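You operate a simulated robot arm through the tools that you are given. There is no shell and no other tool. Be economical: measure what you need, move in short steps, check, and stop when the job is done.

The job below is to be done with a simulated two-armed robot. You get a single attempt, and the scene is never put back.

TASK
Put the brown cloth on the second shelf from the bottom of the store rack away on the middle tier of the wooden shelf. Push the gauge drawer shut. Fetch the chill pad from the front part of the sorting table and set it on the top of the check shelf. Take the grey cloth on the top of the side bench and put it away on the back ledge of the pipe rack. Take the blue pad and leave it on the fourth tier from the bottom of the wooden shelf. Take the blue pan on the top of the side bench and put it away on the ledge of the grading bench. Put the yellow roll on the draining board away on the fourth tier from the bottom of the wooden shelf. Take the cardboard tube and leave it on the top of the steel rack. Put the green cloth on top of the grey liner on the back part of the sorting table. Take the purple net bag on the top of the side bench and put it away on the top of the bagging table. Fetch the orange cloth and set it on the fourth tier from the bottom of the wooden shelf. Put the black bottle on the front part of the sorting table. Any order will do. Set down upright: purple net bag, black bottle.

It is judged by the outcome, as a careful person would: the job done as asked, and still so three seconds after it is handed in. It fails if anything else is knocked over, pushed out of place, dropped, spilled or broken. Flat cloth is picked up by pressing the open fingertips on it (5 to 10 N) and closing them slowly along it; thin cloth reads only 2 to 8 mm in the jaws.

THE ROBOT
Two 7-joint arms with two-finger parallel grippers on one trunk, on a base that drives. Base frame: it is fixed to the floor where the robot stands at the start and does not move with it; the origin is under the middle of the robot, x ahead of it, y to its left, z up. Lengths are in cm, angles in degrees, forces in N, time in s.
The left shoulder is at the start at [5, 16.1, 102.3], the right one opposite. With the tool pointing down near the work surface each hand reaches from about 10 to 62 cm from the robot's upright axis, wherever it stands, measured 20 degrees to its own side. Places, roughly: back ledge of the pipe rack [-310, -150, 80]; black bottle (8x8x20 cm) [-790, 360, 90]; blue pad [-875, 350, 75]; blue pan (20x18x7 cm) [-830, 350, 80]; brown cloth (7x9x3 cm) [50, -20, 50]; cardboard tube (29x5x5 cm) [-590, -440, 70]; chill pad [-500, 0, 75]; fourth tier of the wooden shelf [-430, 390, 140]; front part of the sorting table [-520, -10, 70]; gauge drawer [-280, 90, 80]; green cloth (7x9x3 cm) [-540, -410, 80]; grey cloth (7x9x3 cm) [-890, 370, 80]; ledge of the grading bench [-330, 60, 60]; liner (24x15x4 cm) [-610, -90, 70]; middle tier of the wooden shelf [-430, 390, 100]; orange cloth (7x9x3 cm) [-720, 360, 80]; purple net bag (12x9x15 cm) [-710, 350, 80]; top of the bagging table [-720, -10, 70]; top of the check shelf [-510, -420, 90]; top of the steel rack [-680, -500, 110]; yellow roll (8x8x5 cm) [-720, -510, 90]. Payload 3.43 kg a hand.
The TCP of each hand is the grasp point between the finger pads, 3 cm short of the fingertips. In the tool frame z runs along the fingers and y along their closing line. Largest opening 9.4 cm; finger width 2.8, thickness 1; the body of the gripper, 5 by 9.6 cm, starts 5.5 cm behind the TCP.
Orientation is that of the tool frame in the base frame, as a unit quaternion [x, y, z, w]. With the fingers straight down and closing along the base's y, the tool's x points along the base's -x, its y along +y and its z along -z.

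THE INTERFACE
- The arms move only by the tool drive_tool. It takes "left_increments", "right_increments" or both (then of equal length, played together; a hand with none holds still); each is a list of rows, each an object of numbers (a shift or turn left out is 0, a gripper value left out holds the last): "x", "y", "z": the shift along the tool's x, y, z in cm; "ax", "ay", "az": the turn, a rotation vector about the tool's x, y, z in degrees; "grip": the finger opening in cm, from 0 to 9.4. In form: [{"x": .., "y": .., "z": .., "ax": .., "ay": .., "az": .., "grip": ..}, ...]. A call has 1 to 10 rows; each row is the pose to reach, as a shift and turn from the pose commanded when the call began, along the tool's axes at that moment. Each row takes 0.2 s and may step no farther than 5 cm and 8.6 degrees from the row before; otherwise, or with a gripper value out of range, the whole call is refused. A pose out of reach is approached as far as the arm can. The call stops where the force on the tool passes 40 N (or 10 N more than at its start, if that is more) or the arm is blocked; 0.2 s more then pass. The fingers move at their own pace (about 4.5 cm/s each) and stop on an object; they squeeze with about 31 N. The grip force told is the motor's: it shows also when the fingers shut on nothing. Time passes only in rows, and 0.2 s behind the last, so rows that repeat a pose let the fingers close. It gives the time, the measured TCP pose, the force on the tool (base axes), the opening and the grip force at its end, in the units of the frame above (readings bear some noise), with the torque about the TCP (base axes, N m) and any sound that the robot's microphone picked up.
- Cameras (640 x 400 px; columns grow to the right, rows downward): "scene" is now at [11.51, -1.77, 112.64]; the picture's right is [-0.22, -0.97, 0.00], its down [-0.72, 0.17, -0.67] and it looks along [0.66, -0.15, -0.74] (base axes); focal length 275 px, centre (320, 200). "left" rides on the left gripper at [7.6, -1.4, -10.2] in its tool frame; the picture's right is [0.18, 0.98, 0.00], its down [-0.75, 0.14, -0.64] and it looks along [-0.63, 0.12, 0.77] (tool axes); focal length 243 px, centre (320, 200). "right" rides on the right gripper at [7.6, 1.4, -10.3] in its tool frame; the picture's right is [-0.18, 0.98, 0.00], its down [-0.75, -0.14, -0.64] and it looks along [-0.63, -0.12, 0.77] (tool axes); focal length 243 px, centre (320, 200). There is no depth. A picture from a camera that has moved, and an enlarged one, comes with that camera's place and axes in the base frame and with its lens.
- camera(camera): a new picture of that camera. No time passes.
- lift_body(by): slides the trunk up (or, below 0, down) by that many cm; the arms and the scene camera ride with it, the base frame stays. It gives what a move gives, with no picture.
- base_move(legs): drives the robot by 1 to 6 legs, each [ahead, left, turn to the left] in cm, cm and degrees, along the robot's own axes; the way and the turn of a leg run together, so that a leg with both is an arc; at most 150 cm and 180 degrees a leg. The arms and the cameras ride along, it lands a little off, and it stops where it bumps. It gives what a move gives.
- pan_tilt(pan, tilt): turns the head with the scene camera to pan (to the left, within 80 degrees either way) and tilt (down, from -29 to 69), counted from straight ahead of the robot. It gives what a move gives.
- enlarge(camera, box): a new picture of the part [left, top, right, bottom] of that camera's present view, enlarged. No time passes.
- hand_in(): hands the job in; it is judged then, once.

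Go step by step. Nothing tells you exact positions but the pictures and the camera data: compare them with the known pose of the tool, close in by small moves and look again before you grip or let go. The budget is 556 turns and 370 pictures, counting those below and the enlarged ones. Unless the task says otherwise, let go and move clear before handing in, and close with one line.

The tools are called after "Emit:" as a command line: name --argument value ..., lists and objects as JSON in quotes. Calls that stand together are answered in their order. drive_tool: Moves the arms, as the interface text tells. Its arguments: {"type":"object","properties":{"left_increments":{"type":"array"},"right_increments":{"type":"array"}},"required":[]} The other tools are called the same way: lift_body (by) slides the trunk up or down; base_move (legs) drives the base; pan_tilt (pan, tilt) turns the head that bears the scene camera; camera (camera) takes a picture; enlarge (camera, box) takes an enlarged picture of a part of a camera's view; hand_in () hands the job in.

At the start:

```text
time: 0.0
left_eef_pos: [34.47, 3.47, 74.89]
left_orientation: [0.0, 1.0, 0.001, 0.0]
left_force: [-0.6, 0.7, 0.0]
left_ft_torque: [-0.01, -0.01, -0.01]
left_opening: 9.42
left_grasp_force: 0.0
right_eef_pos: [35.55, -33.32, 74.54]
right_orientation: [0.0, 1.0, 0.0, 0.001]
right_force: [-0.4, -1.1, 0.2]
right_ft_torque: [-0.01, 0.03, 0.01]
right_opening: 9.4
right_grasp_force: 0.1
trunk travel left (down, up): [-5.0, 21.7]
robot x, y, heading: [0.14, -0.25, 0.1]
head pan, tilt: [-12.9, 47.6]
```

scene: 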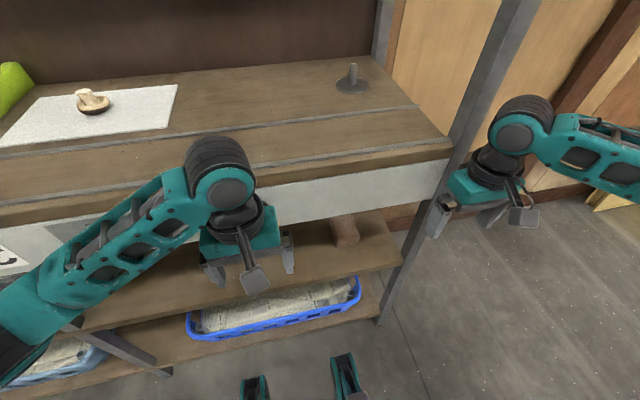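
right: 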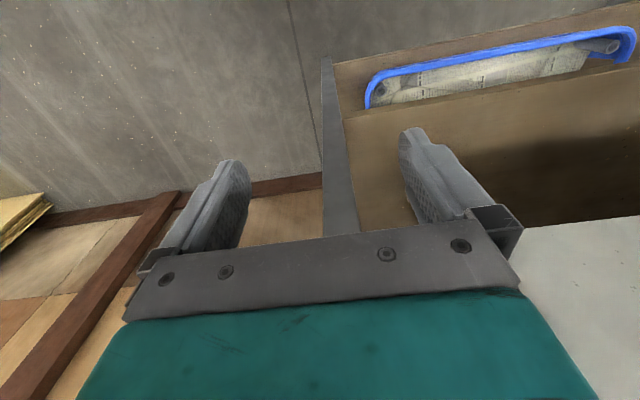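
left: 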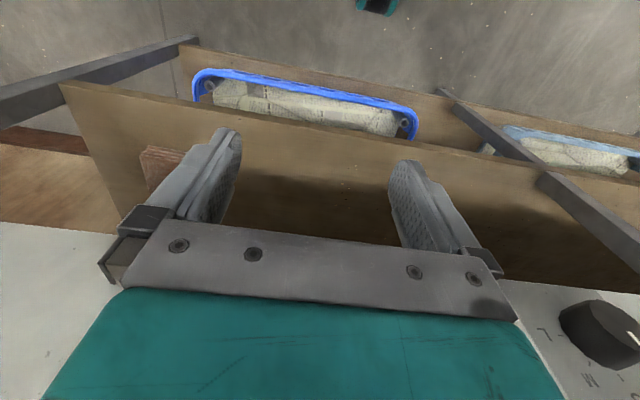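

The brown cloth seems to lie on the shelf below the rack's top, near [54,-18,50]. I will look closer before I reach.

Emit:
enlarge --camera "scene" --box '[270, 130, 470, 330]'

Emit:
pan_tilt --pan 0 --tilt 20

Emit:
camera --camera "scene"

```text
2.00 times, centred on (370, 230) of scene
camera zoom: at [11.51, -1.77, 112.64], right [-0.22, -0.97, 0.0], down [-0.72, 0.17, -0.67], along [0.66, -0.15, -0.74], focal length 549 px, centre (220, 140)
```

zoom: 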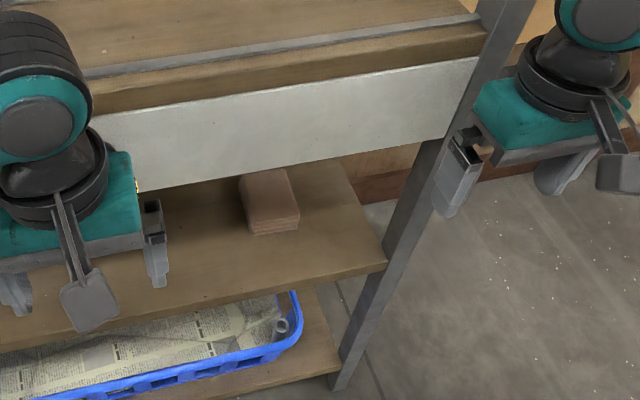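

```text
time: 0.9
left_eef_pos: [34.44, 3.46, 74.79]
left_orientation: [0.0, 1.0, 0.0, 0.0]
left_force: [-1.1, 0.3, -0.9]
left_ft_torque: [0.01, 0.02, -0.01]
left_opening: 9.41
left_grasp_force: 0.1
right_eef_pos: [35.56, -33.19, 74.49]
right_orientation: [0.0, 1.0, 0.0, 0.0]
right_force: [-0.6, 0.5, -0.4]
right_ft_torque: [0.01, 0.01, 0.02]
right_opening: 9.41
right_grasp_force: 0.2
trunk travel left (down, up): [-5.0, 21.7]
robot x, y, heading: [-0.19, 0.12, -0.2]
head pan, tilt: [0.0, 20.0]
```

```text
365 pictures are left
camera scene: at [13.1, 0.0, 116.86], right [0.0, -1.0, 0.0], down [-0.34, 0.0, -0.94], along [0.94, 0.0, -0.34], focal length 275 px, centre (320, 200)
```

scene: 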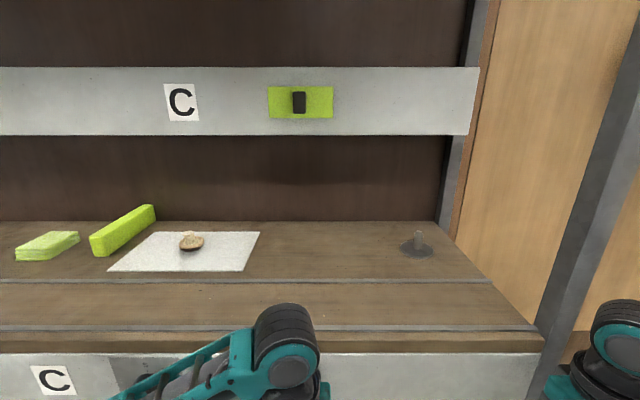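

The cloth is a folded stack at about x 49.5–58, y -15..-21.7 on a shelf at z≈50, and the fascia's underside is at about z 74.5. I'll tilt the right hand 45° forward and bring it in under the fascia.

Emit:
drive_tool --right_increments '[{"x": 2, "y": 2, "z": 2, "ay": -7.5}, {"x": 4, "y": 5, "z": 4, "ay": -15}, {"x": 6, "y": 8, "z": 6, "ay": -22.5}, {"x": 6, "y": 11, "z": 8, "ay": -30}, {"x": 5, "y": 14, "z": 10, "ay": -37.5}, {"x": 4, "y": 15, "z": 12, "ay": -45}, {"x": 2, "y": 15, "z": 13, "ay": -45}]'

Emit:
camera --camera "right"

Emit:
pan_tilt --pan -15 --tilt 47

Emit:
camera --camera "scene"

```text
time: 2.5
left_eef_pos: [34.45, 3.6, 74.73]
left_orientation: [0.0, 1.0, 0.0, 0.0]
left_force: [-0.3, 0.3, 0.6]
left_ft_torque: [0.0, 0.03, -0.01]
left_opening: 9.42
left_grasp_force: 0.0
right_eef_pos: [33.65, -18.21, 61.45]
right_orientation: [0.0, 0.924, -0.001, 0.383]
right_force: [-0.4, 0.2, 0.2]
right_ft_torque: [-0.02, 0.01, 0.0]
right_opening: 9.37
right_grasp_force: 0.0
trunk travel left (down, up): [-5.0, 21.7]
robot x, y, heading: [0.26, 0.04, 0.2]
head pan, tilt: [0.0, 20.0]
```

```text
364 pictures are left
camera right: at [20.92, -16.75, 63.17], right [0.13, 0.98, 0.13], down [0.08, -0.14, 0.99], along [0.99, -0.12, -0.1], focal length 243 px, centre (320, 200)
```

right: 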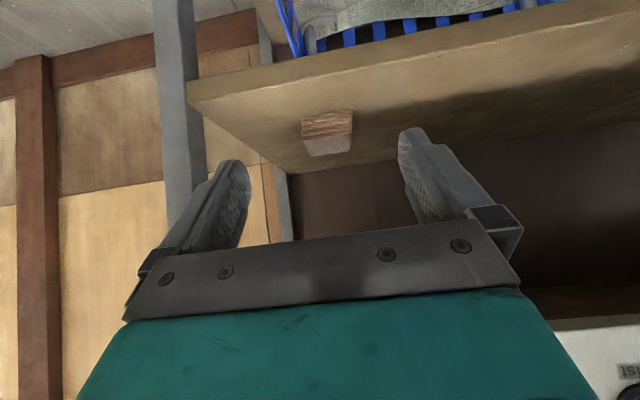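

```text
time: 3.4
left_eef_pos: [34.51, 3.48, 74.83]
left_orientation: [0.0, 1.0, 0.0, 0.0]
left_force: [-1.0, -0.4, 0.0]
left_ft_torque: [0.0, 0.0, 0.04]
left_opening: 9.39
left_grasp_force: 0.1
right_eef_pos: [33.61, -18.19, 61.47]
right_orientation: [-0.001, 0.924, -0.001, 0.383]
right_force: [0.5, -0.2, -0.1]
right_ft_torque: [0.01, 0.0, 0.0]
right_opening: 9.37
right_grasp_force: 0.0
trunk travel left (down, up): [-5.0, 21.7]
robot x, y, heading: [0.13, 0.31, 0.0]
head pan, tilt: [-15.0, 47.0]
```

```text
363 pictures are left
camera scene: at [11.49, -2.06, 112.72], right [-0.26, -0.97, 0.0], down [-0.71, 0.19, -0.68], along [0.66, -0.18, -0.73], focal length 275 px, centre (320, 200)
```

scene: 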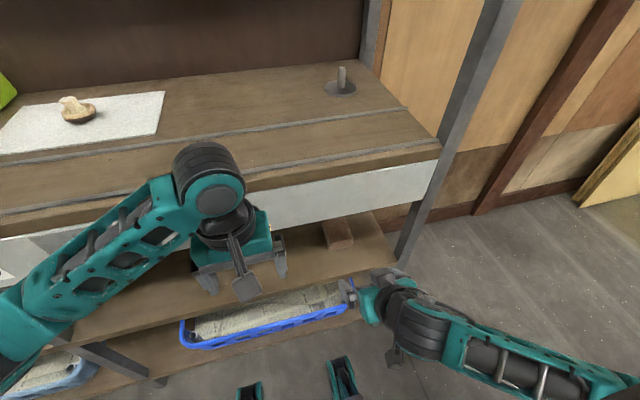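

The right camera agrees: the cloth's front is at x≈49.7 and its centre y≈-18. I'll lower the hand and slide it in to just before the cloth.

Emit:
drive_tool --right_increments '[{"x": 1, "y": 0.1, "z": 4}, {"x": 1.84, "y": 0.2, "z": 8.06}, {"x": -1.34, "y": 0.2, "z": 11.24}, {"x": -3.8, "y": 0.2, "z": 13.7}]'

Emit:
camera --camera "right"

Emit:
enlarge --camera "scene" --box '[240, 150, 480, 350]'

```text
time: 4.4
left_eef_pos: [34.47, 3.38, 74.8]
left_orientation: [0.001, 1.0, 0.0, -0.001]
left_force: [-0.4, 0.2, 0.2]
left_ft_torque: [0.0, 0.0, -0.01]
left_opening: 9.39
left_grasp_force: 0.0
right_eef_pos: [46.08, -18.03, 54.37]
right_orientation: [0.0, 0.924, -0.001, 0.382]
right_force: [0.2, 1.2, 0.3]
right_ft_torque: [0.01, -0.01, 0.01]
right_opening: 9.4
right_grasp_force: 0.1
trunk travel left (down, up): [-5.0, 21.7]
robot x, y, heading: [0.16, 0.42, -0.2]
head pan, tilt: [-15.0, 47.0]
```

```text
362 pictures are left
camera right: at [33.35, -16.59, 56.22], right [0.13, 0.98, 0.13], down [0.08, -0.14, 0.99], along [0.99, -0.12, -0.1], focal length 243 px, centre (320, 200)
```

right: 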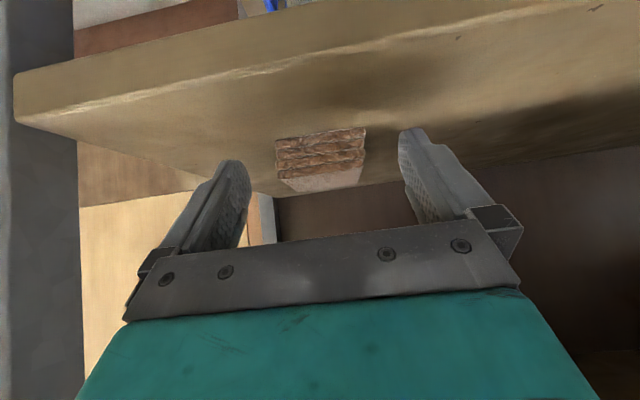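

```text
2.00 times, centred on (360, 250) of scene
camera zoom: at [11.49, -2.06, 112.71], right [-0.26, -0.97, 0.0], down [-0.71, 0.19, -0.68], along [0.66, -0.18, -0.73], focal length 549 px, centre (240, 100)
```

zoom: 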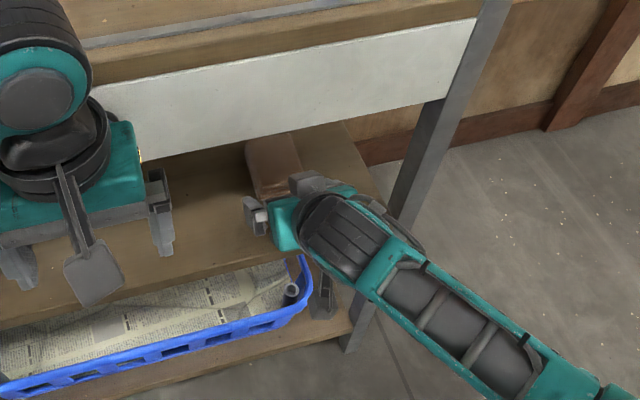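

The cloth is centred between the fingers, so I'll advance, lower and close.

Emit:
drive_tool --right_increments '[{"x": -2, "z": 2}, {"x": -3.9, "z": 3.9}, {"x": -3.4, "z": 4.5}, {"x": -3.4, "z": 4.5, "grip": 7}, {"x": -3.4, "z": 4.5, "grip": 5.5}, {"x": -3.4, "z": 4.5, "grip": 4}, {"x": -3.4, "z": 4.5, "grip": 2}, {"x": -3.4, "z": 4.5, "grip": 0}, {"x": -3.4, "z": 4.5, "grip": 0}]'

Emit:
camera --camera "right"

```text
time: 6.4
left_eef_pos: [34.4, 3.5, 74.83]
left_orientation: [0.0, 1.0, 0.001, 0.0]
left_force: [-0.2, -0.1, 0.0]
left_ft_torque: [-0.02, -0.03, 0.01]
left_opening: 9.4
left_grasp_force: 0.0
right_eef_pos: [51.57, -17.91, 53.57]
right_orientation: [-0.001, 0.924, 0.0, 0.382]
right_force: [0.5, 0.6, 0.0]
right_ft_torque: [-0.02, 0.04, -0.01]
right_opening: 6.81
right_grasp_force: 30.5
trunk travel left (down, up): [-5.0, 21.7]
robot x, y, heading: [0.1, 0.04, -0.1]
head pan, tilt: [-15.0, 47.0]
```

```text
360 pictures are left
camera right: at [38.86, -16.56, 55.47], right [0.13, 0.98, 0.13], down [0.08, -0.14, 0.99], along [0.99, -0.12, -0.1], focal length 243 px, centre (320, 200)
```

right: 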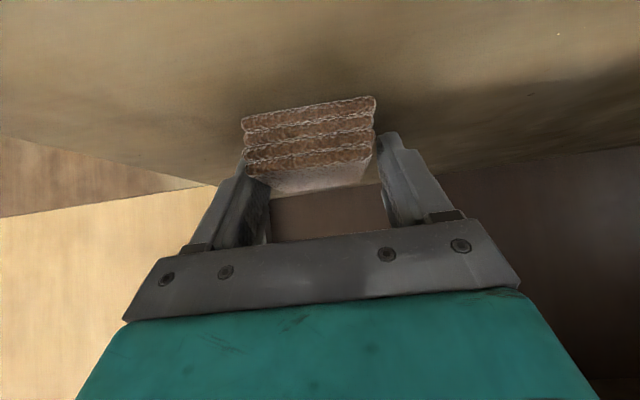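

It is gripped firmly at 6.8 cm. I'll lift it a little and back out.

Emit:
drive_tool --right_increments '[{"x": -0.7, "z": -0.7}, {"x": -1.06, "z": -1.06}, {"x": 2.47, "z": -4.6}, {"x": 6, "z": -8.13}, {"x": 9.5, "z": -11.7}, {"x": 12, "z": -14.2}, {"x": 10, "z": -16.3}]'

Emit:
camera --camera "right"

Emit:
camera --camera "scene"

```text
time: 8.0
left_eef_pos: [34.44, 3.45, 74.95]
left_orientation: [0.0, 1.0, -0.001, 0.0]
left_force: [0.3, 0.7, 0.3]
left_ft_torque: [0.02, -0.01, 0.01]
left_opening: 9.42
left_grasp_force: 0.0
right_eef_pos: [33.06, -18.07, 57.99]
right_orientation: [0.0, 0.924, -0.001, 0.383]
right_force: [-0.3, -0.2, -0.7]
right_ft_torque: [-0.02, 0.01, 0.03]
right_opening: 6.83
right_grasp_force: 31.4
trunk travel left (down, up): [-5.0, 21.7]
robot x, y, heading: [-0.06, -0.04, -0.2]
head pan, tilt: [-15.0, 47.0]
```

```text
359 pictures are left
camera right: at [20.24, -16.64, 59.89], right [0.13, 0.98, 0.13], down [0.08, -0.14, 0.99], along [0.99, -0.12, -0.1], focal length 243 px, centre (320, 200)
```

right: 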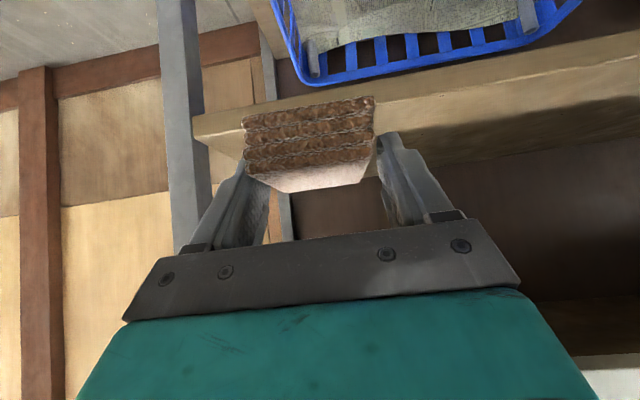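

```text
358 pictures are left
camera scene: at [11.48, -2.06, 112.71], right [-0.26, -0.97, 0.0], down [-0.71, 0.19, -0.68], along [0.66, -0.18, -0.73], focal length 275 px, centre (320, 200)
```

scene: 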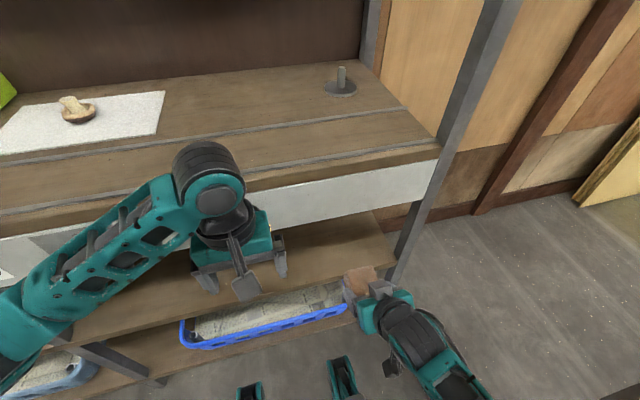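

The cloth is out and held. I'll lift that hand to a carrying height, then back off and look around.

Emit:
drive_tool --right_increments '[{"x": -2.4, "z": -3.2}, {"x": -4.8, "z": -6.5}, {"x": -7.2, "z": -9.7}, {"x": -9.6, "z": -13}, {"x": -12, "z": -16.3}]'

Emit:
base_move --legs '[[-80, 0, 0], [0, 0, 90]]'

Emit:
pan_tilt --pan 60 --tilt 10

Emit:
camera --camera "scene"

Emit:
pan_tilt --pan 0 --tilt 10

Emit:
camera --camera "scene"

```text
time: 9.2
left_eef_pos: [34.48, 3.5, 74.85]
left_orientation: [-0.001, 1.0, 0.0, 0.0]
left_force: [-0.1, -0.3, 0.0]
left_ft_torque: [-0.01, -0.01, 0.0]
left_opening: 9.4
left_grasp_force: 0.0
right_eef_pos: [33.39, -18.08, 73.26]
right_orientation: [-0.003, 0.925, -0.024, 0.378]
right_force: [0.3, -0.1, -0.1]
right_ft_torque: [0.03, 0.02, -0.01]
right_opening: 6.84
right_grasp_force: 31.0
right hand out of reach, approached as far as the arm can: row 4, 5
trunk travel left (down, up): [-5.0, 21.7]
robot x, y, heading: [0.05, 0.16, 0.2]
head pan, tilt: [-15.0, 47.0]
```

```text
time: 17.3
left_eef_pos: [-83.33, 34.35, 74.79]
left_orientation: [-0.705, 0.709, 0.001, 0.0]
left_force: [-0.4, -0.1, 0.5]
left_ft_torque: [-0.02, -0.04, 0.0]
left_opening: 9.39
left_grasp_force: 0.0
right_eef_pos: [-61.36, 33.45, 73.56]
right_orientation: [-0.647, 0.659, 0.251, 0.291]
right_force: [-0.2, 0.3, -1.0]
right_ft_torque: [0.0, 0.02, 0.01]
right_opening: 6.83
right_grasp_force: 31.2
trunk travel left (down, up): [-5.0, 21.7]
robot x, y, heading: [-79.9, -0.29, 89.5]
head pan, tilt: [-15.0, 47.0]
```

```text
time: 18.8
left_eef_pos: [-83.49, 34.42, 74.89]
left_orientation: [-0.706, 0.709, 0.0, 0.0]
left_force: [-0.7, 0.3, 0.2]
left_ft_torque: [-0.01, 0.01, -0.02]
left_opening: 9.42
left_grasp_force: 0.0
right_eef_pos: [-61.29, 33.5, 73.64]
right_orientation: [-0.646, 0.66, 0.25, 0.291]
right_force: [0.5, 0.3, -0.7]
right_ft_torque: [0.03, 0.01, 0.04]
right_opening: 6.84
right_grasp_force: 31.0
trunk travel left (down, up): [-5.0, 21.7]
robot x, y, heading: [-80.3, -0.06, 89.8]
head pan, tilt: [60.0, 10.0]
```

```text
357 pictures are left
camera scene: at [-88.32, 8.54, 118.49], right [0.51, 0.86, 0.0], down [0.15, -0.09, -0.98], along [-0.85, 0.5, -0.17], focal length 275 px, centre (320, 200)
```

scene: 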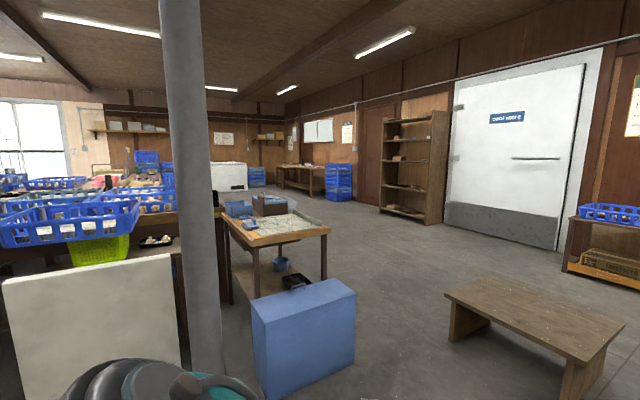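

```text
time: 20.1
left_eef_pos: [-83.49, 34.28, 74.83]
left_orientation: [-0.705, 0.709, 0.0, 0.0]
left_force: [0.1, -0.8, 0.5]
left_ft_torque: [-0.01, -0.02, 0.01]
left_opening: 9.42
left_grasp_force: 0.0
right_eef_pos: [-61.23, 33.52, 73.46]
right_orientation: [-0.646, 0.659, 0.25, 0.292]
right_force: [-0.8, -0.4, -0.2]
right_ft_torque: [0.02, -0.02, -0.02]
right_opening: 6.8
right_grasp_force: 30.8
trunk travel left (down, up): [-5.0, 21.7]
robot x, y, heading: [-79.69, -0.1, 89.6]
head pan, tilt: [0.0, 10.0]
```

```text
356 pictures are left
camera scene: at [-80.25, 13.14, 118.49], right [1.0, 0.0, 0.0], down [0.0, -0.17, -0.98], along [0.0, 0.98, -0.17], focal length 275 px, centre (320, 200)
```

scene: 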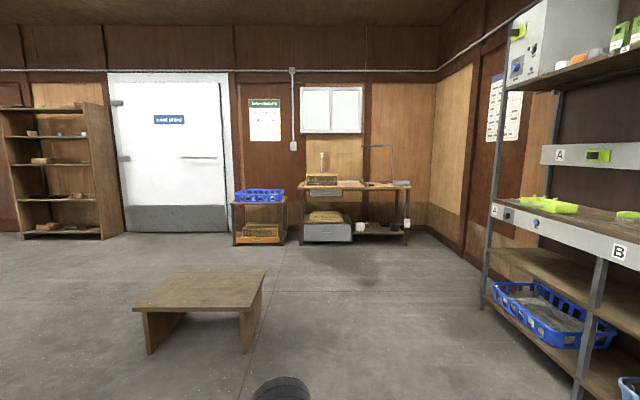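

I can see the wooden shelf on the far +y wall (x≈-500..-388, front at y≈384), and a stool at about x -190..-120, y 155..205. I'll pass the stool on its right, then strafe left in front of the shelf.

Emit:
base_move --legs '[[0, -15, 0], [140, 0, 0], [130, 0, 0], [0, 150, 0], [0, 100, 0]]'

Emit:
pan_tilt --pan 50 --tilt 15

Emit:
camera --camera "scene"

```text
time: 46.0
left_eef_pos: [-316.68, 304.15, 74.87]
left_orientation: [0.712, -0.702, 0.0, 0.0]
left_force: [-1.0, -0.4, -0.1]
left_ft_torque: [0.01, -0.02, 0.02]
left_opening: 9.4
left_grasp_force: 0.1
right_eef_pos: [-294.48, 303.8, 73.41]
right_orientation: [-0.652, 0.653, 0.253, 0.289]
right_force: [0.2, 0.1, -0.4]
right_ft_torque: [-0.03, -0.01, 0.01]
right_opening: 6.78
right_grasp_force: 31.0
trunk travel left (down, up): [-5.0, 21.7]
robot x, y, heading: [-312.68, 269.6, 90.5]
head pan, tilt: [0.0, 10.0]
```

```text
time: 47.2
left_eef_pos: [-316.6, 304.17, 74.83]
left_orientation: [0.712, -0.702, 0.0, -0.001]
left_force: [0.2, -0.3, 0.1]
left_ft_torque: [0.0, -0.01, 0.02]
left_opening: 9.39
left_grasp_force: 0.1
right_eef_pos: [-294.46, 303.75, 73.53]
right_orientation: [-0.653, 0.653, 0.252, 0.289]
right_force: [-0.5, 0.3, -0.5]
right_ft_torque: [0.0, -0.03, -0.01]
right_opening: 6.79
right_grasp_force: 30.5
trunk travel left (down, up): [-5.0, 21.7]
robot x, y, heading: [-312.65, 269.71, 90.6]
head pan, tilt: [50.0, 15.0]
```

```text
355 pictures are left
camera scene: at [-320.17, 279.69, 117.68], right [0.63, 0.77, 0.0], down [0.2, -0.16, -0.97], along [-0.75, 0.61, -0.26], focal length 275 px, centre (320, 200)
```

scene: 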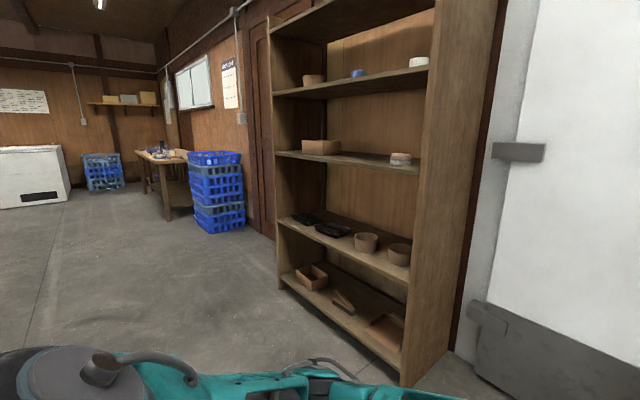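

The wooden shelf has five tiers, and the third (middle) is at z≈100 with free room in its middle. I'll strafe over to face it and raise the trunk.

Emit:
base_move --legs '[[0, 110, -0.6], [20, 0, 0]]'

Emit:
lift_body --by 12

Emit:
pan_tilt --pan 0 --tilt 15

Emit:
camera --camera "scene"

```text
time: 54.0
left_eef_pos: [-424.82, 324.28, 74.74]
left_orientation: [-0.703, 0.712, 0.001, 0.0]
left_force: [0.2, 0.3, 0.5]
left_ft_torque: [-0.01, -0.01, 0.0]
left_opening: 9.4
left_grasp_force: 0.2
right_eef_pos: [-402.58, 323.29, 73.42]
right_orientation: [-0.644, 0.662, 0.248, 0.292]
right_force: [0.1, 0.1, 0.0]
right_ft_torque: [-0.02, 0.01, -0.01]
right_opening: 6.57
right_grasp_force: 30.7
trunk travel left (down, up): [-5.0, 21.7]
robot x, y, heading: [-422.1, 289.81, 89.2]
head pan, tilt: [50.0, 15.0]
```

```text
time: 55.5
left_eef_pos: [-424.81, 324.13, 86.78]
left_orientation: [-0.702, 0.712, 0.001, 0.0]
left_force: [-0.5, -0.1, 0.0]
left_ft_torque: [0.03, 0.0, -0.01]
left_opening: 9.42
left_grasp_force: 0.1
right_eef_pos: [-402.71, 323.25, 85.49]
right_orientation: [-0.643, 0.663, 0.248, 0.293]
right_force: [-0.8, -0.2, 0.5]
right_ft_torque: [-0.02, 0.03, -0.01]
right_opening: 6.55
right_grasp_force: 31.2
trunk travel left (down, up): [-17.0, 9.7]
robot x, y, heading: [-421.56, 289.59, 89.3]
head pan, tilt: [50.0, 15.0]
```

```text
time: 56.7
left_eef_pos: [-424.78, 324.19, 86.8]
left_orientation: [-0.702, 0.712, 0.0, 0.0]
left_force: [-0.1, -0.1, 0.6]
left_ft_torque: [0.0, 0.01, 0.0]
left_opening: 9.42
left_grasp_force: 0.1
right_eef_pos: [-402.58, 323.43, 85.53]
right_orientation: [-0.644, 0.662, 0.248, 0.292]
right_force: [-0.1, -0.4, -1.3]
right_ft_torque: [0.02, 0.03, 0.02]
right_opening: 6.56
right_grasp_force: 31.4
trunk travel left (down, up): [-17.0, 9.7]
robot x, y, heading: [-422.16, 289.75, 89.2]
head pan, tilt: [0.0, 15.0]
```

```text
354 pictures are left
camera scene: at [-421.82, 303.05, 129.68], right [1.0, -0.01, 0.0], down [0.0, -0.26, -0.97], along [0.01, 0.97, -0.26], focal length 275 px, centre (320, 200)
```

scene: 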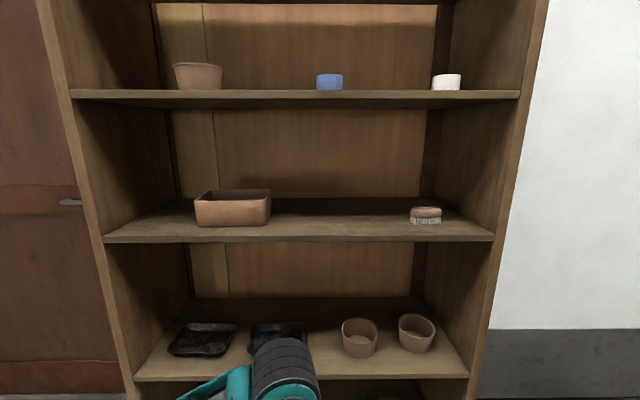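

Free room on the middle tier lies at about x -435..-393, so I'll aim for x≈-412. I'll raise the right hand ahead and tuck the left one back before driving in.

Emit:
drive_tool --right_increments '[{"x": -4.5, "y": 0.5, "z": -0.7}, {"x": -9, "y": 1, "z": -1.5}, {"x": -13.5, "y": 1.5, "z": -2.3}, {"x": -18, "y": 2, "z": -3}, {"x": -22.5, "y": 3, "z": -3.8}, {"x": -27, "y": 3.5, "z": -4.6}, {"x": -27, "y": 3.5, "z": -4.6}]' --left_increments '[{"x": 2, "y": 2}, {"x": 4, "y": 4}, {"x": 6, "y": 6}, {"x": 8, "y": 8}, {"x": 10, "y": 10}, {"x": 10, "y": 12}, {"x": 10, "y": 12}]'

Emit:
base_move --legs '[[0, 6, 0.8]]'

Emit:
camera --camera "scene"

```text
time: 58.3
left_eef_pos: [-437.0, 314.51, 86.73]
left_orientation: [-0.702, 0.712, 0.0, 0.0]
left_force: [-0.4, -0.2, -0.6]
left_ft_torque: [0.04, -0.01, 0.02]
left_opening: 9.41
left_grasp_force: 0.0
right_eef_pos: [-406.36, 339.21, 107.73]
right_orientation: [-0.645, 0.662, 0.248, 0.291]
right_force: [0.2, 0.6, -1.5]
right_ft_torque: [-0.02, -0.02, 0.02]
right_opening: 6.55
right_grasp_force: 30.4
trunk travel left (down, up): [-17.0, 9.7]
robot x, y, heading: [-422.1, 289.63, 89.1]
head pan, tilt: [0.0, 15.0]
```

```text
time: 59.2
left_eef_pos: [-443.21, 314.28, 86.82]
left_orientation: [0.708, -0.706, 0.001, 0.0]
left_force: [0.2, 0.5, 0.2]
left_ft_torque: [0.01, -0.04, -0.01]
left_opening: 9.41
left_grasp_force: 0.0
right_eef_pos: [-412.99, 339.55, 107.74]
right_orientation: [-0.649, 0.657, 0.251, 0.29]
right_force: [-0.8, 0.3, -0.7]
right_ft_torque: [-0.02, -0.04, -0.02]
right_opening: 6.53
right_grasp_force: 31.0
trunk travel left (down, up): [-17.0, 9.7]
robot x, y, heading: [-427.66, 289.52, 90.1]
head pan, tilt: [0.0, 15.0]
```

```text
353 pictures are left
camera scene: at [-427.98, 303.09, 129.68], right [1.0, 0.0, 0.0], down [0.0, -0.26, -0.97], along [0.0, 0.97, -0.26], focal length 275 px, centre (320, 200)
```

scene: 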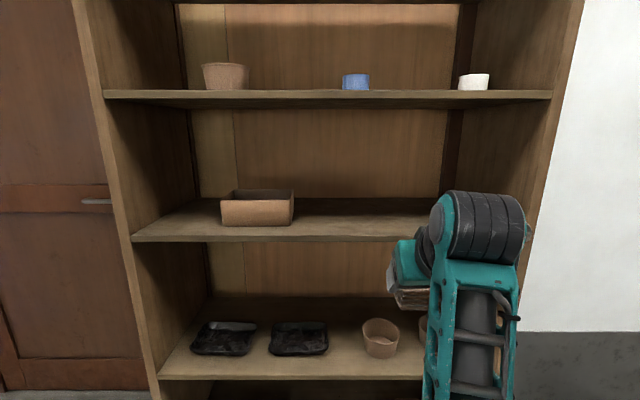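

I'll straighten the small twist and drive in between the tiers.

Emit:
drive_tool --right_increments '[{"ax": -3.1, "az": 0.6}]'

Emit:
base_move --legs '[[44, 0, 0]]'

Emit:
camera --camera "scene"

Emit:
camera --camera "right"

```text
time: 59.6
left_eef_pos: [-443.25, 314.23, 86.86]
left_orientation: [0.707, -0.707, 0.0, 0.0]
left_force: [0.7, -0.8, 0.8]
left_ft_torque: [-0.03, 0.0, -0.02]
left_opening: 9.4
left_grasp_force: 0.0
right_eef_pos: [-412.92, 339.38, 107.78]
right_orientation: [-0.653, 0.654, 0.268, 0.271]
right_force: [0.0, -0.4, -0.2]
right_ft_torque: [-0.03, -0.04, -0.02]
right_opening: 6.52
right_grasp_force: 30.9
trunk travel left (down, up): [-17.0, 9.7]
robot x, y, heading: [-427.61, 289.38, 90.3]
head pan, tilt: [0.0, 15.0]
```

```text
time: 62.3
left_eef_pos: [-443.2, 358.3, 86.81]
left_orientation: [0.707, -0.707, -0.001, 0.0]
left_force: [-0.5, -0.4, 0.0]
left_ft_torque: [-0.01, -0.01, 0.02]
left_opening: 9.4
left_grasp_force: 0.1
right_eef_pos: [-412.97, 383.29, 107.75]
right_orientation: [-0.652, 0.655, 0.269, 0.273]
right_force: [-0.3, -0.9, -0.8]
right_ft_torque: [-0.02, -0.02, -0.02]
right_opening: 6.49
right_grasp_force: 30.7
trunk travel left (down, up): [-17.0, 9.7]
robot x, y, heading: [-427.8, 333.53, 90.1]
head pan, tilt: [0.0, 15.0]
```

```text
352 pictures are left
camera scene: at [-427.94, 347.01, 129.67], right [1.0, 0.0, 0.0], down [0.0, -0.26, -0.97], along [0.0, 0.97, -0.26], focal length 275 px, centre (320, 200)
```

scene: 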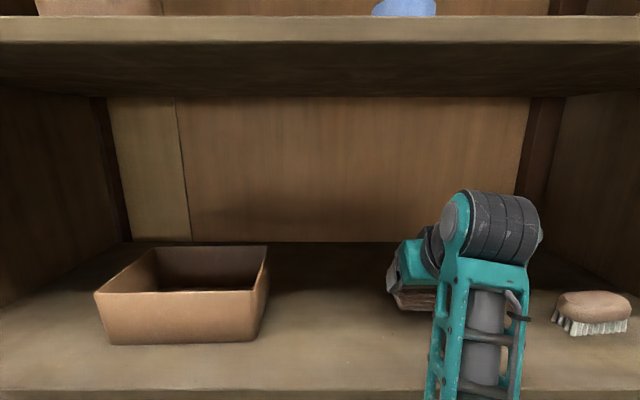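

```text
351 pictures are left
camera right: at [-414.45, 370.75, 109.52], right [-0.98, 0.13, 0.13], down [0.14, 0.08, 0.99], along [0.12, 0.99, -0.1], focal length 243 px, centre (320, 200)
```

right: 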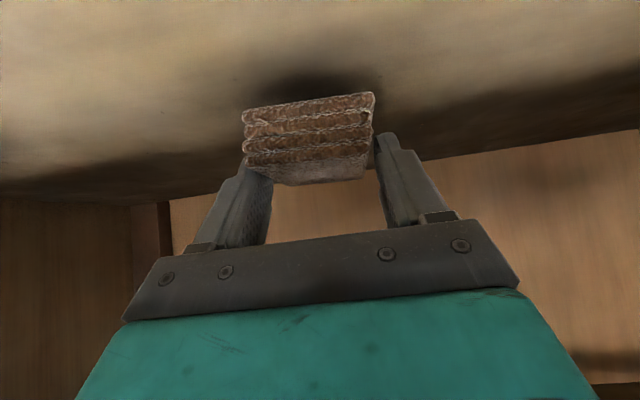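

The hand is in, and the spot is clear between the box and the brush. I'll go a little farther in and down.

Emit:
drive_tool --right_increments '[{"x": -0.35, "z": 3.18}, {"x": -0.7, "z": 6.36}, {"x": -0.35, "z": 6.7}, {"x": -0.2, "z": 6.85}]'

Emit:
camera --camera "scene"

Emit:
camera --camera "right"

```text
time: 62.9
left_eef_pos: [-443.24, 358.14, 86.92]
left_orientation: [0.707, -0.707, -0.001, -0.001]
left_force: [0.5, -0.3, -0.2]
left_ft_torque: [-0.03, -0.01, -0.02]
left_opening: 9.38
left_grasp_force: 0.1
right_eef_pos: [-412.92, 387.0, 106.02]
right_orientation: [0.648, -0.648, -0.28, -0.286]
right_force: [0.6, -2.8, 14.8]
right_ft_torque: [-0.37, -0.54, -0.05]
right_opening: 6.42
right_grasp_force: 30.9
trunk travel left (down, up): [-17.0, 9.7]
robot x, y, heading: [-427.82, 333.1, 89.9]
head pan, tilt: [0.0, 15.0]
stopped in row 2 (right hand): the force on the tool passed its limit (the readings are from after the stop); the commanded pose is now the measured one
```

```text
350 pictures are left
camera scene: at [-427.96, 346.92, 129.7], right [1.0, 0.0, 0.0], down [0.0, -0.26, -0.97], along [0.0, 0.97, -0.26], focal length 275 px, centre (320, 200)
```

scene: 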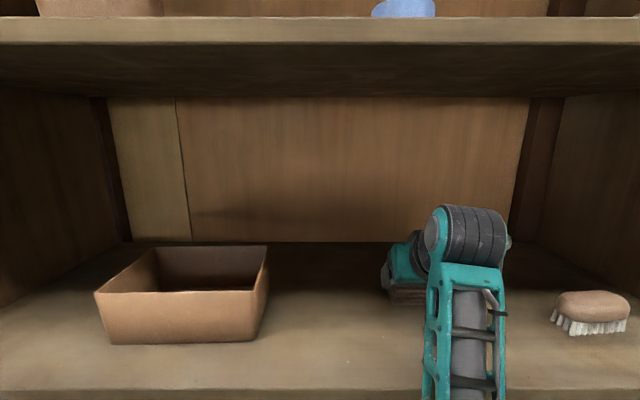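

```text
349 pictures are left
camera right: at [-414.44, 374.33, 107.34], right [-0.98, 0.13, 0.13], down [0.13, 0.04, 0.99], along [0.12, 0.99, -0.06], focal length 243 px, centre (320, 200)
```

right: 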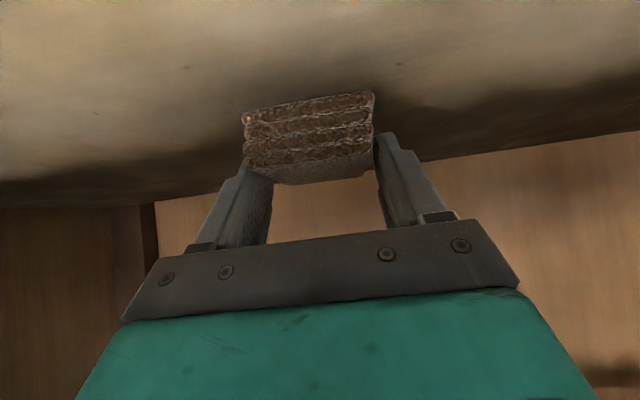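

The cloth touches the tier (about 15 N upward). I'll open the fingers slowly and check.

Emit:
drive_tool --right_increments '[{"grip": 6.8}, {"grip": 7.4}, {"grip": 8.2}, {"grip": 9.3}, {"grip": 9.3}]'

Emit:
camera --camera "right"

```text
time: 64.1
left_eef_pos: [-443.3, 358.27, 86.82]
left_orientation: [0.707, -0.707, 0.0, 0.0]
left_force: [0.2, 0.1, 0.3]
left_ft_torque: [0.03, 0.01, 0.0]
left_opening: 9.38
left_grasp_force: 0.0
right_eef_pos: [-412.86, 387.05, 105.62]
right_orientation: [0.65, -0.65, -0.276, -0.281]
right_force: [-0.3, 0.4, 0.5]
right_ft_torque: [-0.02, -0.02, -0.03]
right_opening: 9.29
right_grasp_force: 0.1
trunk travel left (down, up): [-17.0, 9.7]
robot x, y, heading: [-427.84, 333.57, 90.1]
head pan, tilt: [0.0, 15.0]
```

```text
348 pictures are left
camera right: at [-414.43, 374.38, 107.01], right [-0.98, 0.13, 0.13], down [0.14, 0.05, 0.99], along [0.12, 0.99, -0.07], focal length 243 px, centre (320, 200)
```

right: 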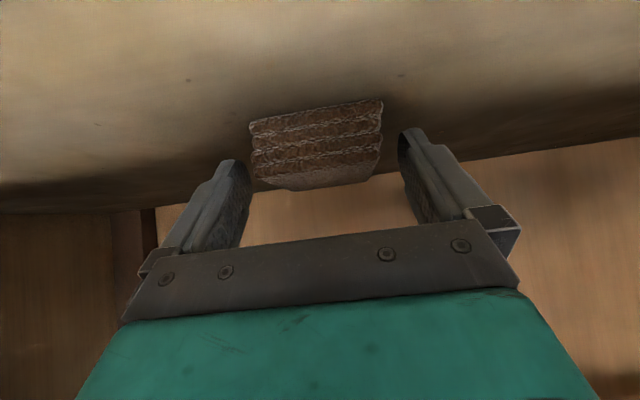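

The cloth lies flat on the tier. I'll raise a little and back straight out.

Emit:
drive_tool --right_increments '[{"x": -0.7, "z": -0.7}, {"x": 2, "z": -3.7}, {"x": 5, "z": -7}]'

Emit:
base_move --legs '[[-60, 0, 0]]'

Emit:
camera --camera "scene"

Emit:
pan_tilt --pan 75 --tilt 10

Emit:
camera --camera "scene"

```text
time: 64.9
left_eef_pos: [-443.3, 358.27, 86.82]
left_orientation: [-0.707, 0.707, 0.0, 0.0]
left_force: [0.4, -0.1, 0.5]
left_ft_torque: [0.01, -0.01, 0.02]
left_opening: 9.39
left_grasp_force: 0.1
right_eef_pos: [-412.96, 379.13, 105.8]
right_orientation: [-0.649, 0.65, 0.277, 0.283]
right_force: [-0.4, -0.3, 0.0]
right_ft_torque: [0.02, 0.03, -0.02]
right_opening: 9.32
right_grasp_force: 0.0
right hand out of reach, approached as far as the arm can: row 3
trunk travel left (down, up): [-17.0, 9.7]
robot x, y, heading: [-427.72, 333.71, 90.3]
head pan, tilt: [0.0, 15.0]
```

```text
time: 68.3
left_eef_pos: [-443.24, 298.37, 86.83]
left_orientation: [-0.706, 0.709, 0.001, 0.0]
left_force: [-0.4, -1.2, -0.1]
left_ft_torque: [-0.03, -0.01, 0.04]
left_opening: 9.41
left_grasp_force: 0.0
right_eef_pos: [-412.86, 319.32, 105.7]
right_orientation: [-0.647, 0.651, 0.277, 0.283]
right_force: [-0.2, -0.3, -0.5]
right_ft_torque: [-0.01, -0.01, 0.01]
right_opening: 9.31
right_grasp_force: 0.0
trunk travel left (down, up): [-17.0, 9.7]
robot x, y, heading: [-427.84, 273.78, 89.7]
head pan, tilt: [0.0, 15.0]
```

```text
347 pictures are left
camera scene: at [-428.0, 287.08, 129.68], right [1.0, 0.0, 0.0], down [0.0, -0.26, -0.97], along [0.0, 0.97, -0.26], focal length 275 px, centre (320, 200)
```

scene: 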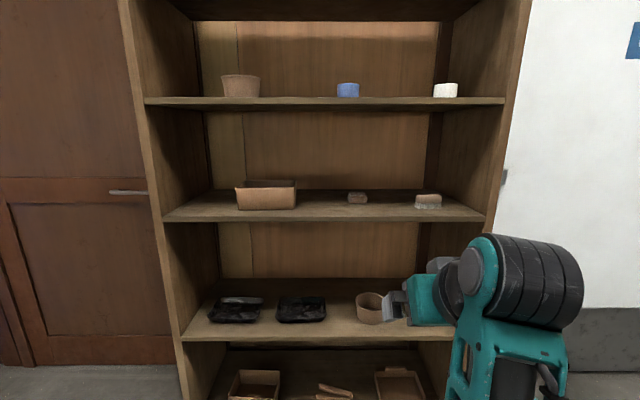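

```text
time: 69.7
left_eef_pos: [-443.33, 298.49, 86.82]
left_orientation: [-0.706, 0.708, 0.0, 0.0]
left_force: [-0.1, 0.5, 0.0]
left_ft_torque: [0.01, 0.01, 0.03]
left_opening: 9.4
left_grasp_force: 0.0
right_eef_pos: [-413.03, 319.21, 105.83]
right_orientation: [-0.647, 0.651, 0.277, 0.284]
right_force: [1.1, 0.8, 1.1]
right_ft_torque: [0.05, 0.01, -0.02]
right_opening: 9.29
right_grasp_force: 0.1
trunk travel left (down, up): [-17.0, 9.7]
robot x, y, heading: [-428.08, 273.8, 89.8]
head pan, tilt: [75.0, 10.0]
```

```text
346 pictures are left
camera scene: at [-437.01, 280.21, 130.49], right [0.26, 0.96, 0.0], down [0.17, -0.05, -0.98], along [-0.95, 0.26, -0.17], focal length 275 px, centre (320, 200)
```

scene: 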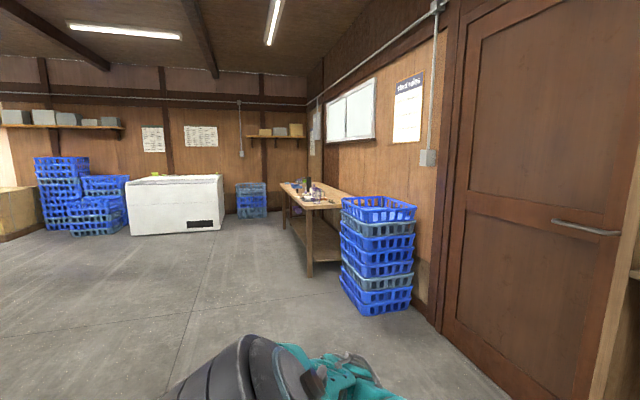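

The brown cloth is placed. Next is the side bench at x -700..-900, front y≈343. I'll level the right hand and strafe along it.

Emit:
drive_tool --right_increments '[{"x": 2.4, "y": -1, "z": -0.5, "ay": 7.7}, {"x": 4.8, "y": -2, "z": -1, "ay": 15.4}, {"x": 7.2, "y": -3, "z": -1.5, "ay": 23}, {"x": 9.6, "y": -4, "z": -2, "ay": 30.7}, {"x": 12, "y": -5, "z": -2.6, "ay": 38.4}, {"x": 14, "y": -5, "z": -3.1, "ay": 46}]'

Emit:
base_move --legs '[[-8, 0, 0.2], [0, 145, 0], [0, 145, 0]]'

Emit:
pan_tilt --pan 20 --tilt 25

Emit:
camera --camera "scene"

```text
time: 70.7
left_eef_pos: [-443.35, 298.5, 86.86]
left_orientation: [-0.705, 0.709, 0.0, 0.001]
left_force: [-0.7, 0.3, -0.4]
left_ft_torque: [-0.01, 0.01, -0.01]
left_opening: 9.41
left_grasp_force: 0.2
right_eef_pos: [-409.29, 319.86, 96.12]
right_orientation: [-0.681, 0.686, 0.172, 0.192]
right_force: [0.5, 0.1, -0.6]
right_ft_torque: [0.0, 0.02, 0.0]
right_opening: 9.29
right_grasp_force: 0.1
right hand out of reach, approached as far as the arm can: row 1, 2, 3, 4
trunk travel left (down, up): [-17.0, 9.7]
robot x, y, heading: [-427.74, 273.83, 89.8]
head pan, tilt: [75.0, 10.0]
stopped in row 4 (right hand): the arm was blocked; the commanded pose is now the measured one
```

```text
time: 85.4
left_eef_pos: [-734.45, 291.21, 86.86]
left_orientation: [-0.705, 0.71, 0.0, 0.0]
left_force: [-0.3, 0.1, 0.5]
left_ft_torque: [-0.04, 0.0, 0.0]
left_opening: 9.38
left_grasp_force: 0.0
right_eef_pos: [-700.16, 312.52, 96.18]
right_orientation: [-0.679, 0.688, 0.171, 0.191]
right_force: [0.4, 0.1, 0.3]
right_ft_torque: [0.0, 0.01, 0.01]
right_opening: 9.32
right_grasp_force: 0.0
trunk travel left (down, up): [-17.0, 9.7]
robot x, y, heading: [-719.22, 266.68, 89.7]
head pan, tilt: [75.0, 10.0]
```

```text
time: 86.7
left_eef_pos: [-734.37, 291.19, 86.87]
left_orientation: [-0.704, 0.71, 0.0, 0.0]
left_force: [0.2, 0.3, 0.2]
left_ft_torque: [-0.01, 0.02, 0.0]
left_opening: 9.42
left_grasp_force: 0.1
right_eef_pos: [-700.27, 312.47, 96.23]
right_orientation: [-0.679, 0.688, 0.172, 0.193]
right_force: [-0.4, -0.7, 0.8]
right_ft_torque: [0.01, 0.04, -0.03]
right_opening: 9.32
right_grasp_force: 0.0
trunk travel left (down, up): [-17.0, 9.7]
robot x, y, heading: [-719.67, 266.47, 89.6]
head pan, tilt: [20.0, 25.0]
```

```text
345 pictures are left
camera scene: at [-722.35, 279.17, 128.06], right [0.94, 0.33, 0.0], down [0.14, -0.4, -0.91], along [-0.3, 0.85, -0.42], focal length 275 px, centre (320, 200)
```

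scene: 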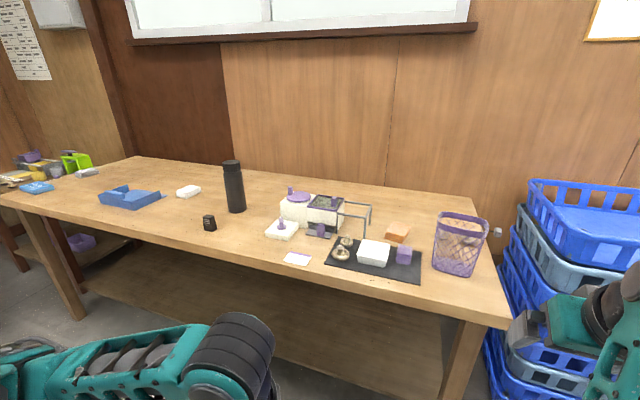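

I see the purple bag, the orange cloth, the black bottle, the blue pan, and at the far end the blue pad and the grey cloth. I'll zoom in to measure them.

Emit:
enlarge --camera "scene" --box '[260, 160, 520, 322]'

Emit:
enlarge --camera "scene" --box '[0, 130, 260, 292]'

```text
2.46 times, centred on (390, 241) of scene
camera zoom: at [-722.35, 279.17, 128.06], right [0.94, 0.33, 0.0], down [0.14, -0.4, -0.91], along [-0.3, 0.85, -0.42], focal length 676 px, centre (148, 99)
```

zoom: 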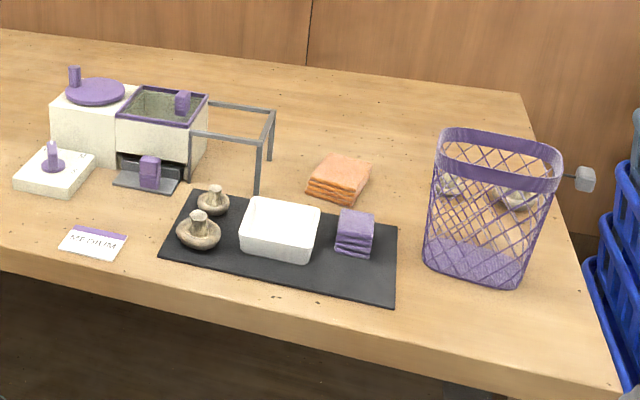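

```text
2.46 times, centred on (130, 211) of scene
camera zoom: at [-722.35, 279.17, 128.06], right [0.94, 0.33, 0.0], down [0.14, -0.4, -0.91], along [-0.3, 0.85, -0.42], focal length 676 px, centre (788, 173)
```

zoom: 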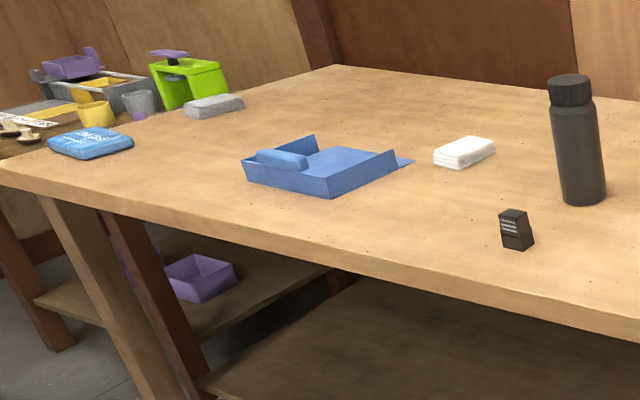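

The orange cloth centre is at about (-724,366), turned slightly, and a wire stand sits at x≈-734. I'll raise both hands and drive closer.

Emit:
drive_tool --right_increments '[{"x": -1.5, "y": 1, "z": -2.5}, {"x": -3, "y": 2, "z": -5, "ay": 4}, {"x": -4, "y": 4, "z": -7, "ay": 8, "ax": -1.6}, {"x": -4, "y": 4, "z": -7, "ay": 8, "ax": -1.6}]' --left_increments '[{"z": -3}, {"z": -6}, {"z": -9}, {"z": -12}]'

Emit:
base_move --legs '[[0, 20, 0.3], [38, 0, 0]]'

Emit:
pan_tilt --pan -20 --tilt 45

Emit:
camera --camera "scene"

Emit:
camera --camera "right"

```text
time: 87.7
left_eef_pos: [-733.91, 292.29, 99.17]
left_orientation: [-0.704, 0.71, -0.001, -0.001]
left_force: [0.8, -0.4, -1.3]
left_ft_torque: [-0.01, 0.01, 0.02]
left_opening: 9.42
left_grasp_force: 0.0
left hand out of reach, approached as far as the arm can: row 1, 2, 3, 4
right_eef_pos: [-703.68, 318.9, 96.22]
right_orientation: [-0.691, 0.698, 0.128, 0.137]
right_force: [0.2, 0.0, -0.6]
right_ft_torque: [-0.01, -0.02, 0.01]
right_opening: 9.33
right_grasp_force: 0.1
right hand out of reach, approached as far as the arm can: row 1, 2, 3, 4
trunk travel left (down, up): [-17.0, 9.7]
robot x, y, heading: [-718.84, 266.73, 89.5]
head pan, tilt: [20.0, 25.0]
```

```text
time: 91.3
left_eef_pos: [-754.0, 330.01, 99.07]
left_orientation: [-0.706, 0.708, -0.001, -0.001]
left_force: [-0.1, 0.4, 0.4]
left_ft_torque: [0.02, 0.01, -0.03]
left_opening: 9.39
left_grasp_force: 0.0
right_eef_pos: [-723.74, 356.7, 96.31]
right_orientation: [-0.692, 0.697, 0.129, 0.137]
right_force: [-0.5, -0.4, 0.2]
right_ft_torque: [0.04, -0.01, -0.02]
right_opening: 9.3
right_grasp_force: 0.0
trunk travel left (down, up): [-17.0, 9.7]
robot x, y, heading: [-739.21, 304.79, 89.9]
head pan, tilt: [20.0, 25.0]
```

```text
time: 92.3
left_eef_pos: [-754.05, 330.01, 99.12]
left_orientation: [-0.705, 0.709, -0.001, 0.0]
left_force: [-0.7, 1.2, 0.1]
left_ft_torque: [-0.02, 0.01, -0.02]
left_opening: 9.41
left_grasp_force: 0.1
right_eef_pos: [-723.85, 356.64, 96.46]
right_orientation: [-0.692, 0.697, 0.129, 0.138]
right_force: [0.1, 0.4, 0.2]
right_ft_torque: [0.0, 0.0, 0.01]
right_opening: 9.29
right_grasp_force: 0.0
trunk travel left (down, up): [-17.0, 9.7]
robot x, y, heading: [-738.91, 304.04, 89.6]
head pan, tilt: [-20.0, 45.0]
```

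```text
342 pictures are left
camera scene: at [-736.41, 315.92, 125.0], right [0.94, -0.34, 0.0], down [-0.24, -0.66, -0.71], along [0.24, 0.66, -0.71], focal length 275 px, centre (320, 200)
```

scene: 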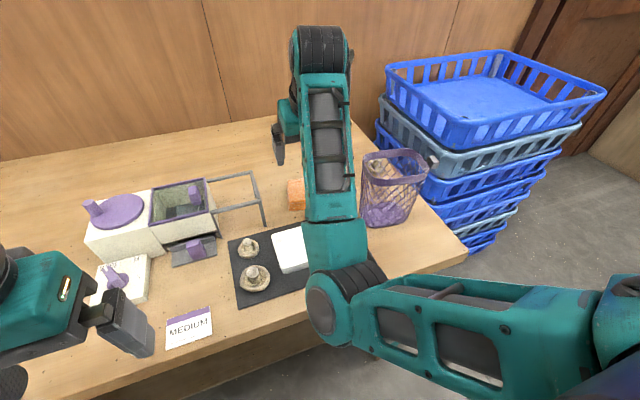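

```text
341 pictures are left
camera right: at [-725.44, 345.88, 102.97], right [-0.98, 0.18, 0.06], down [0.14, 0.46, 0.88], along [0.13, 0.87, -0.48], focal length 243 px, centre (320, 200)
```

right: 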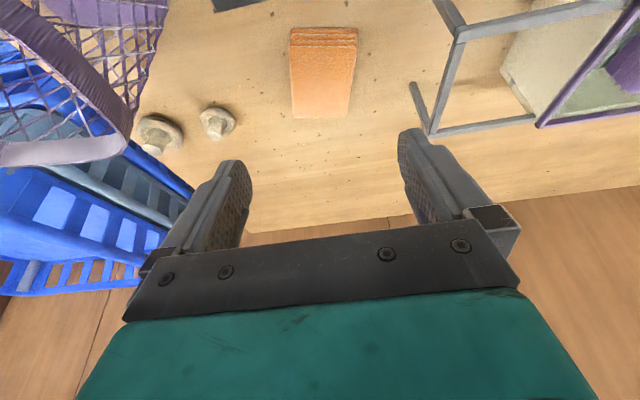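

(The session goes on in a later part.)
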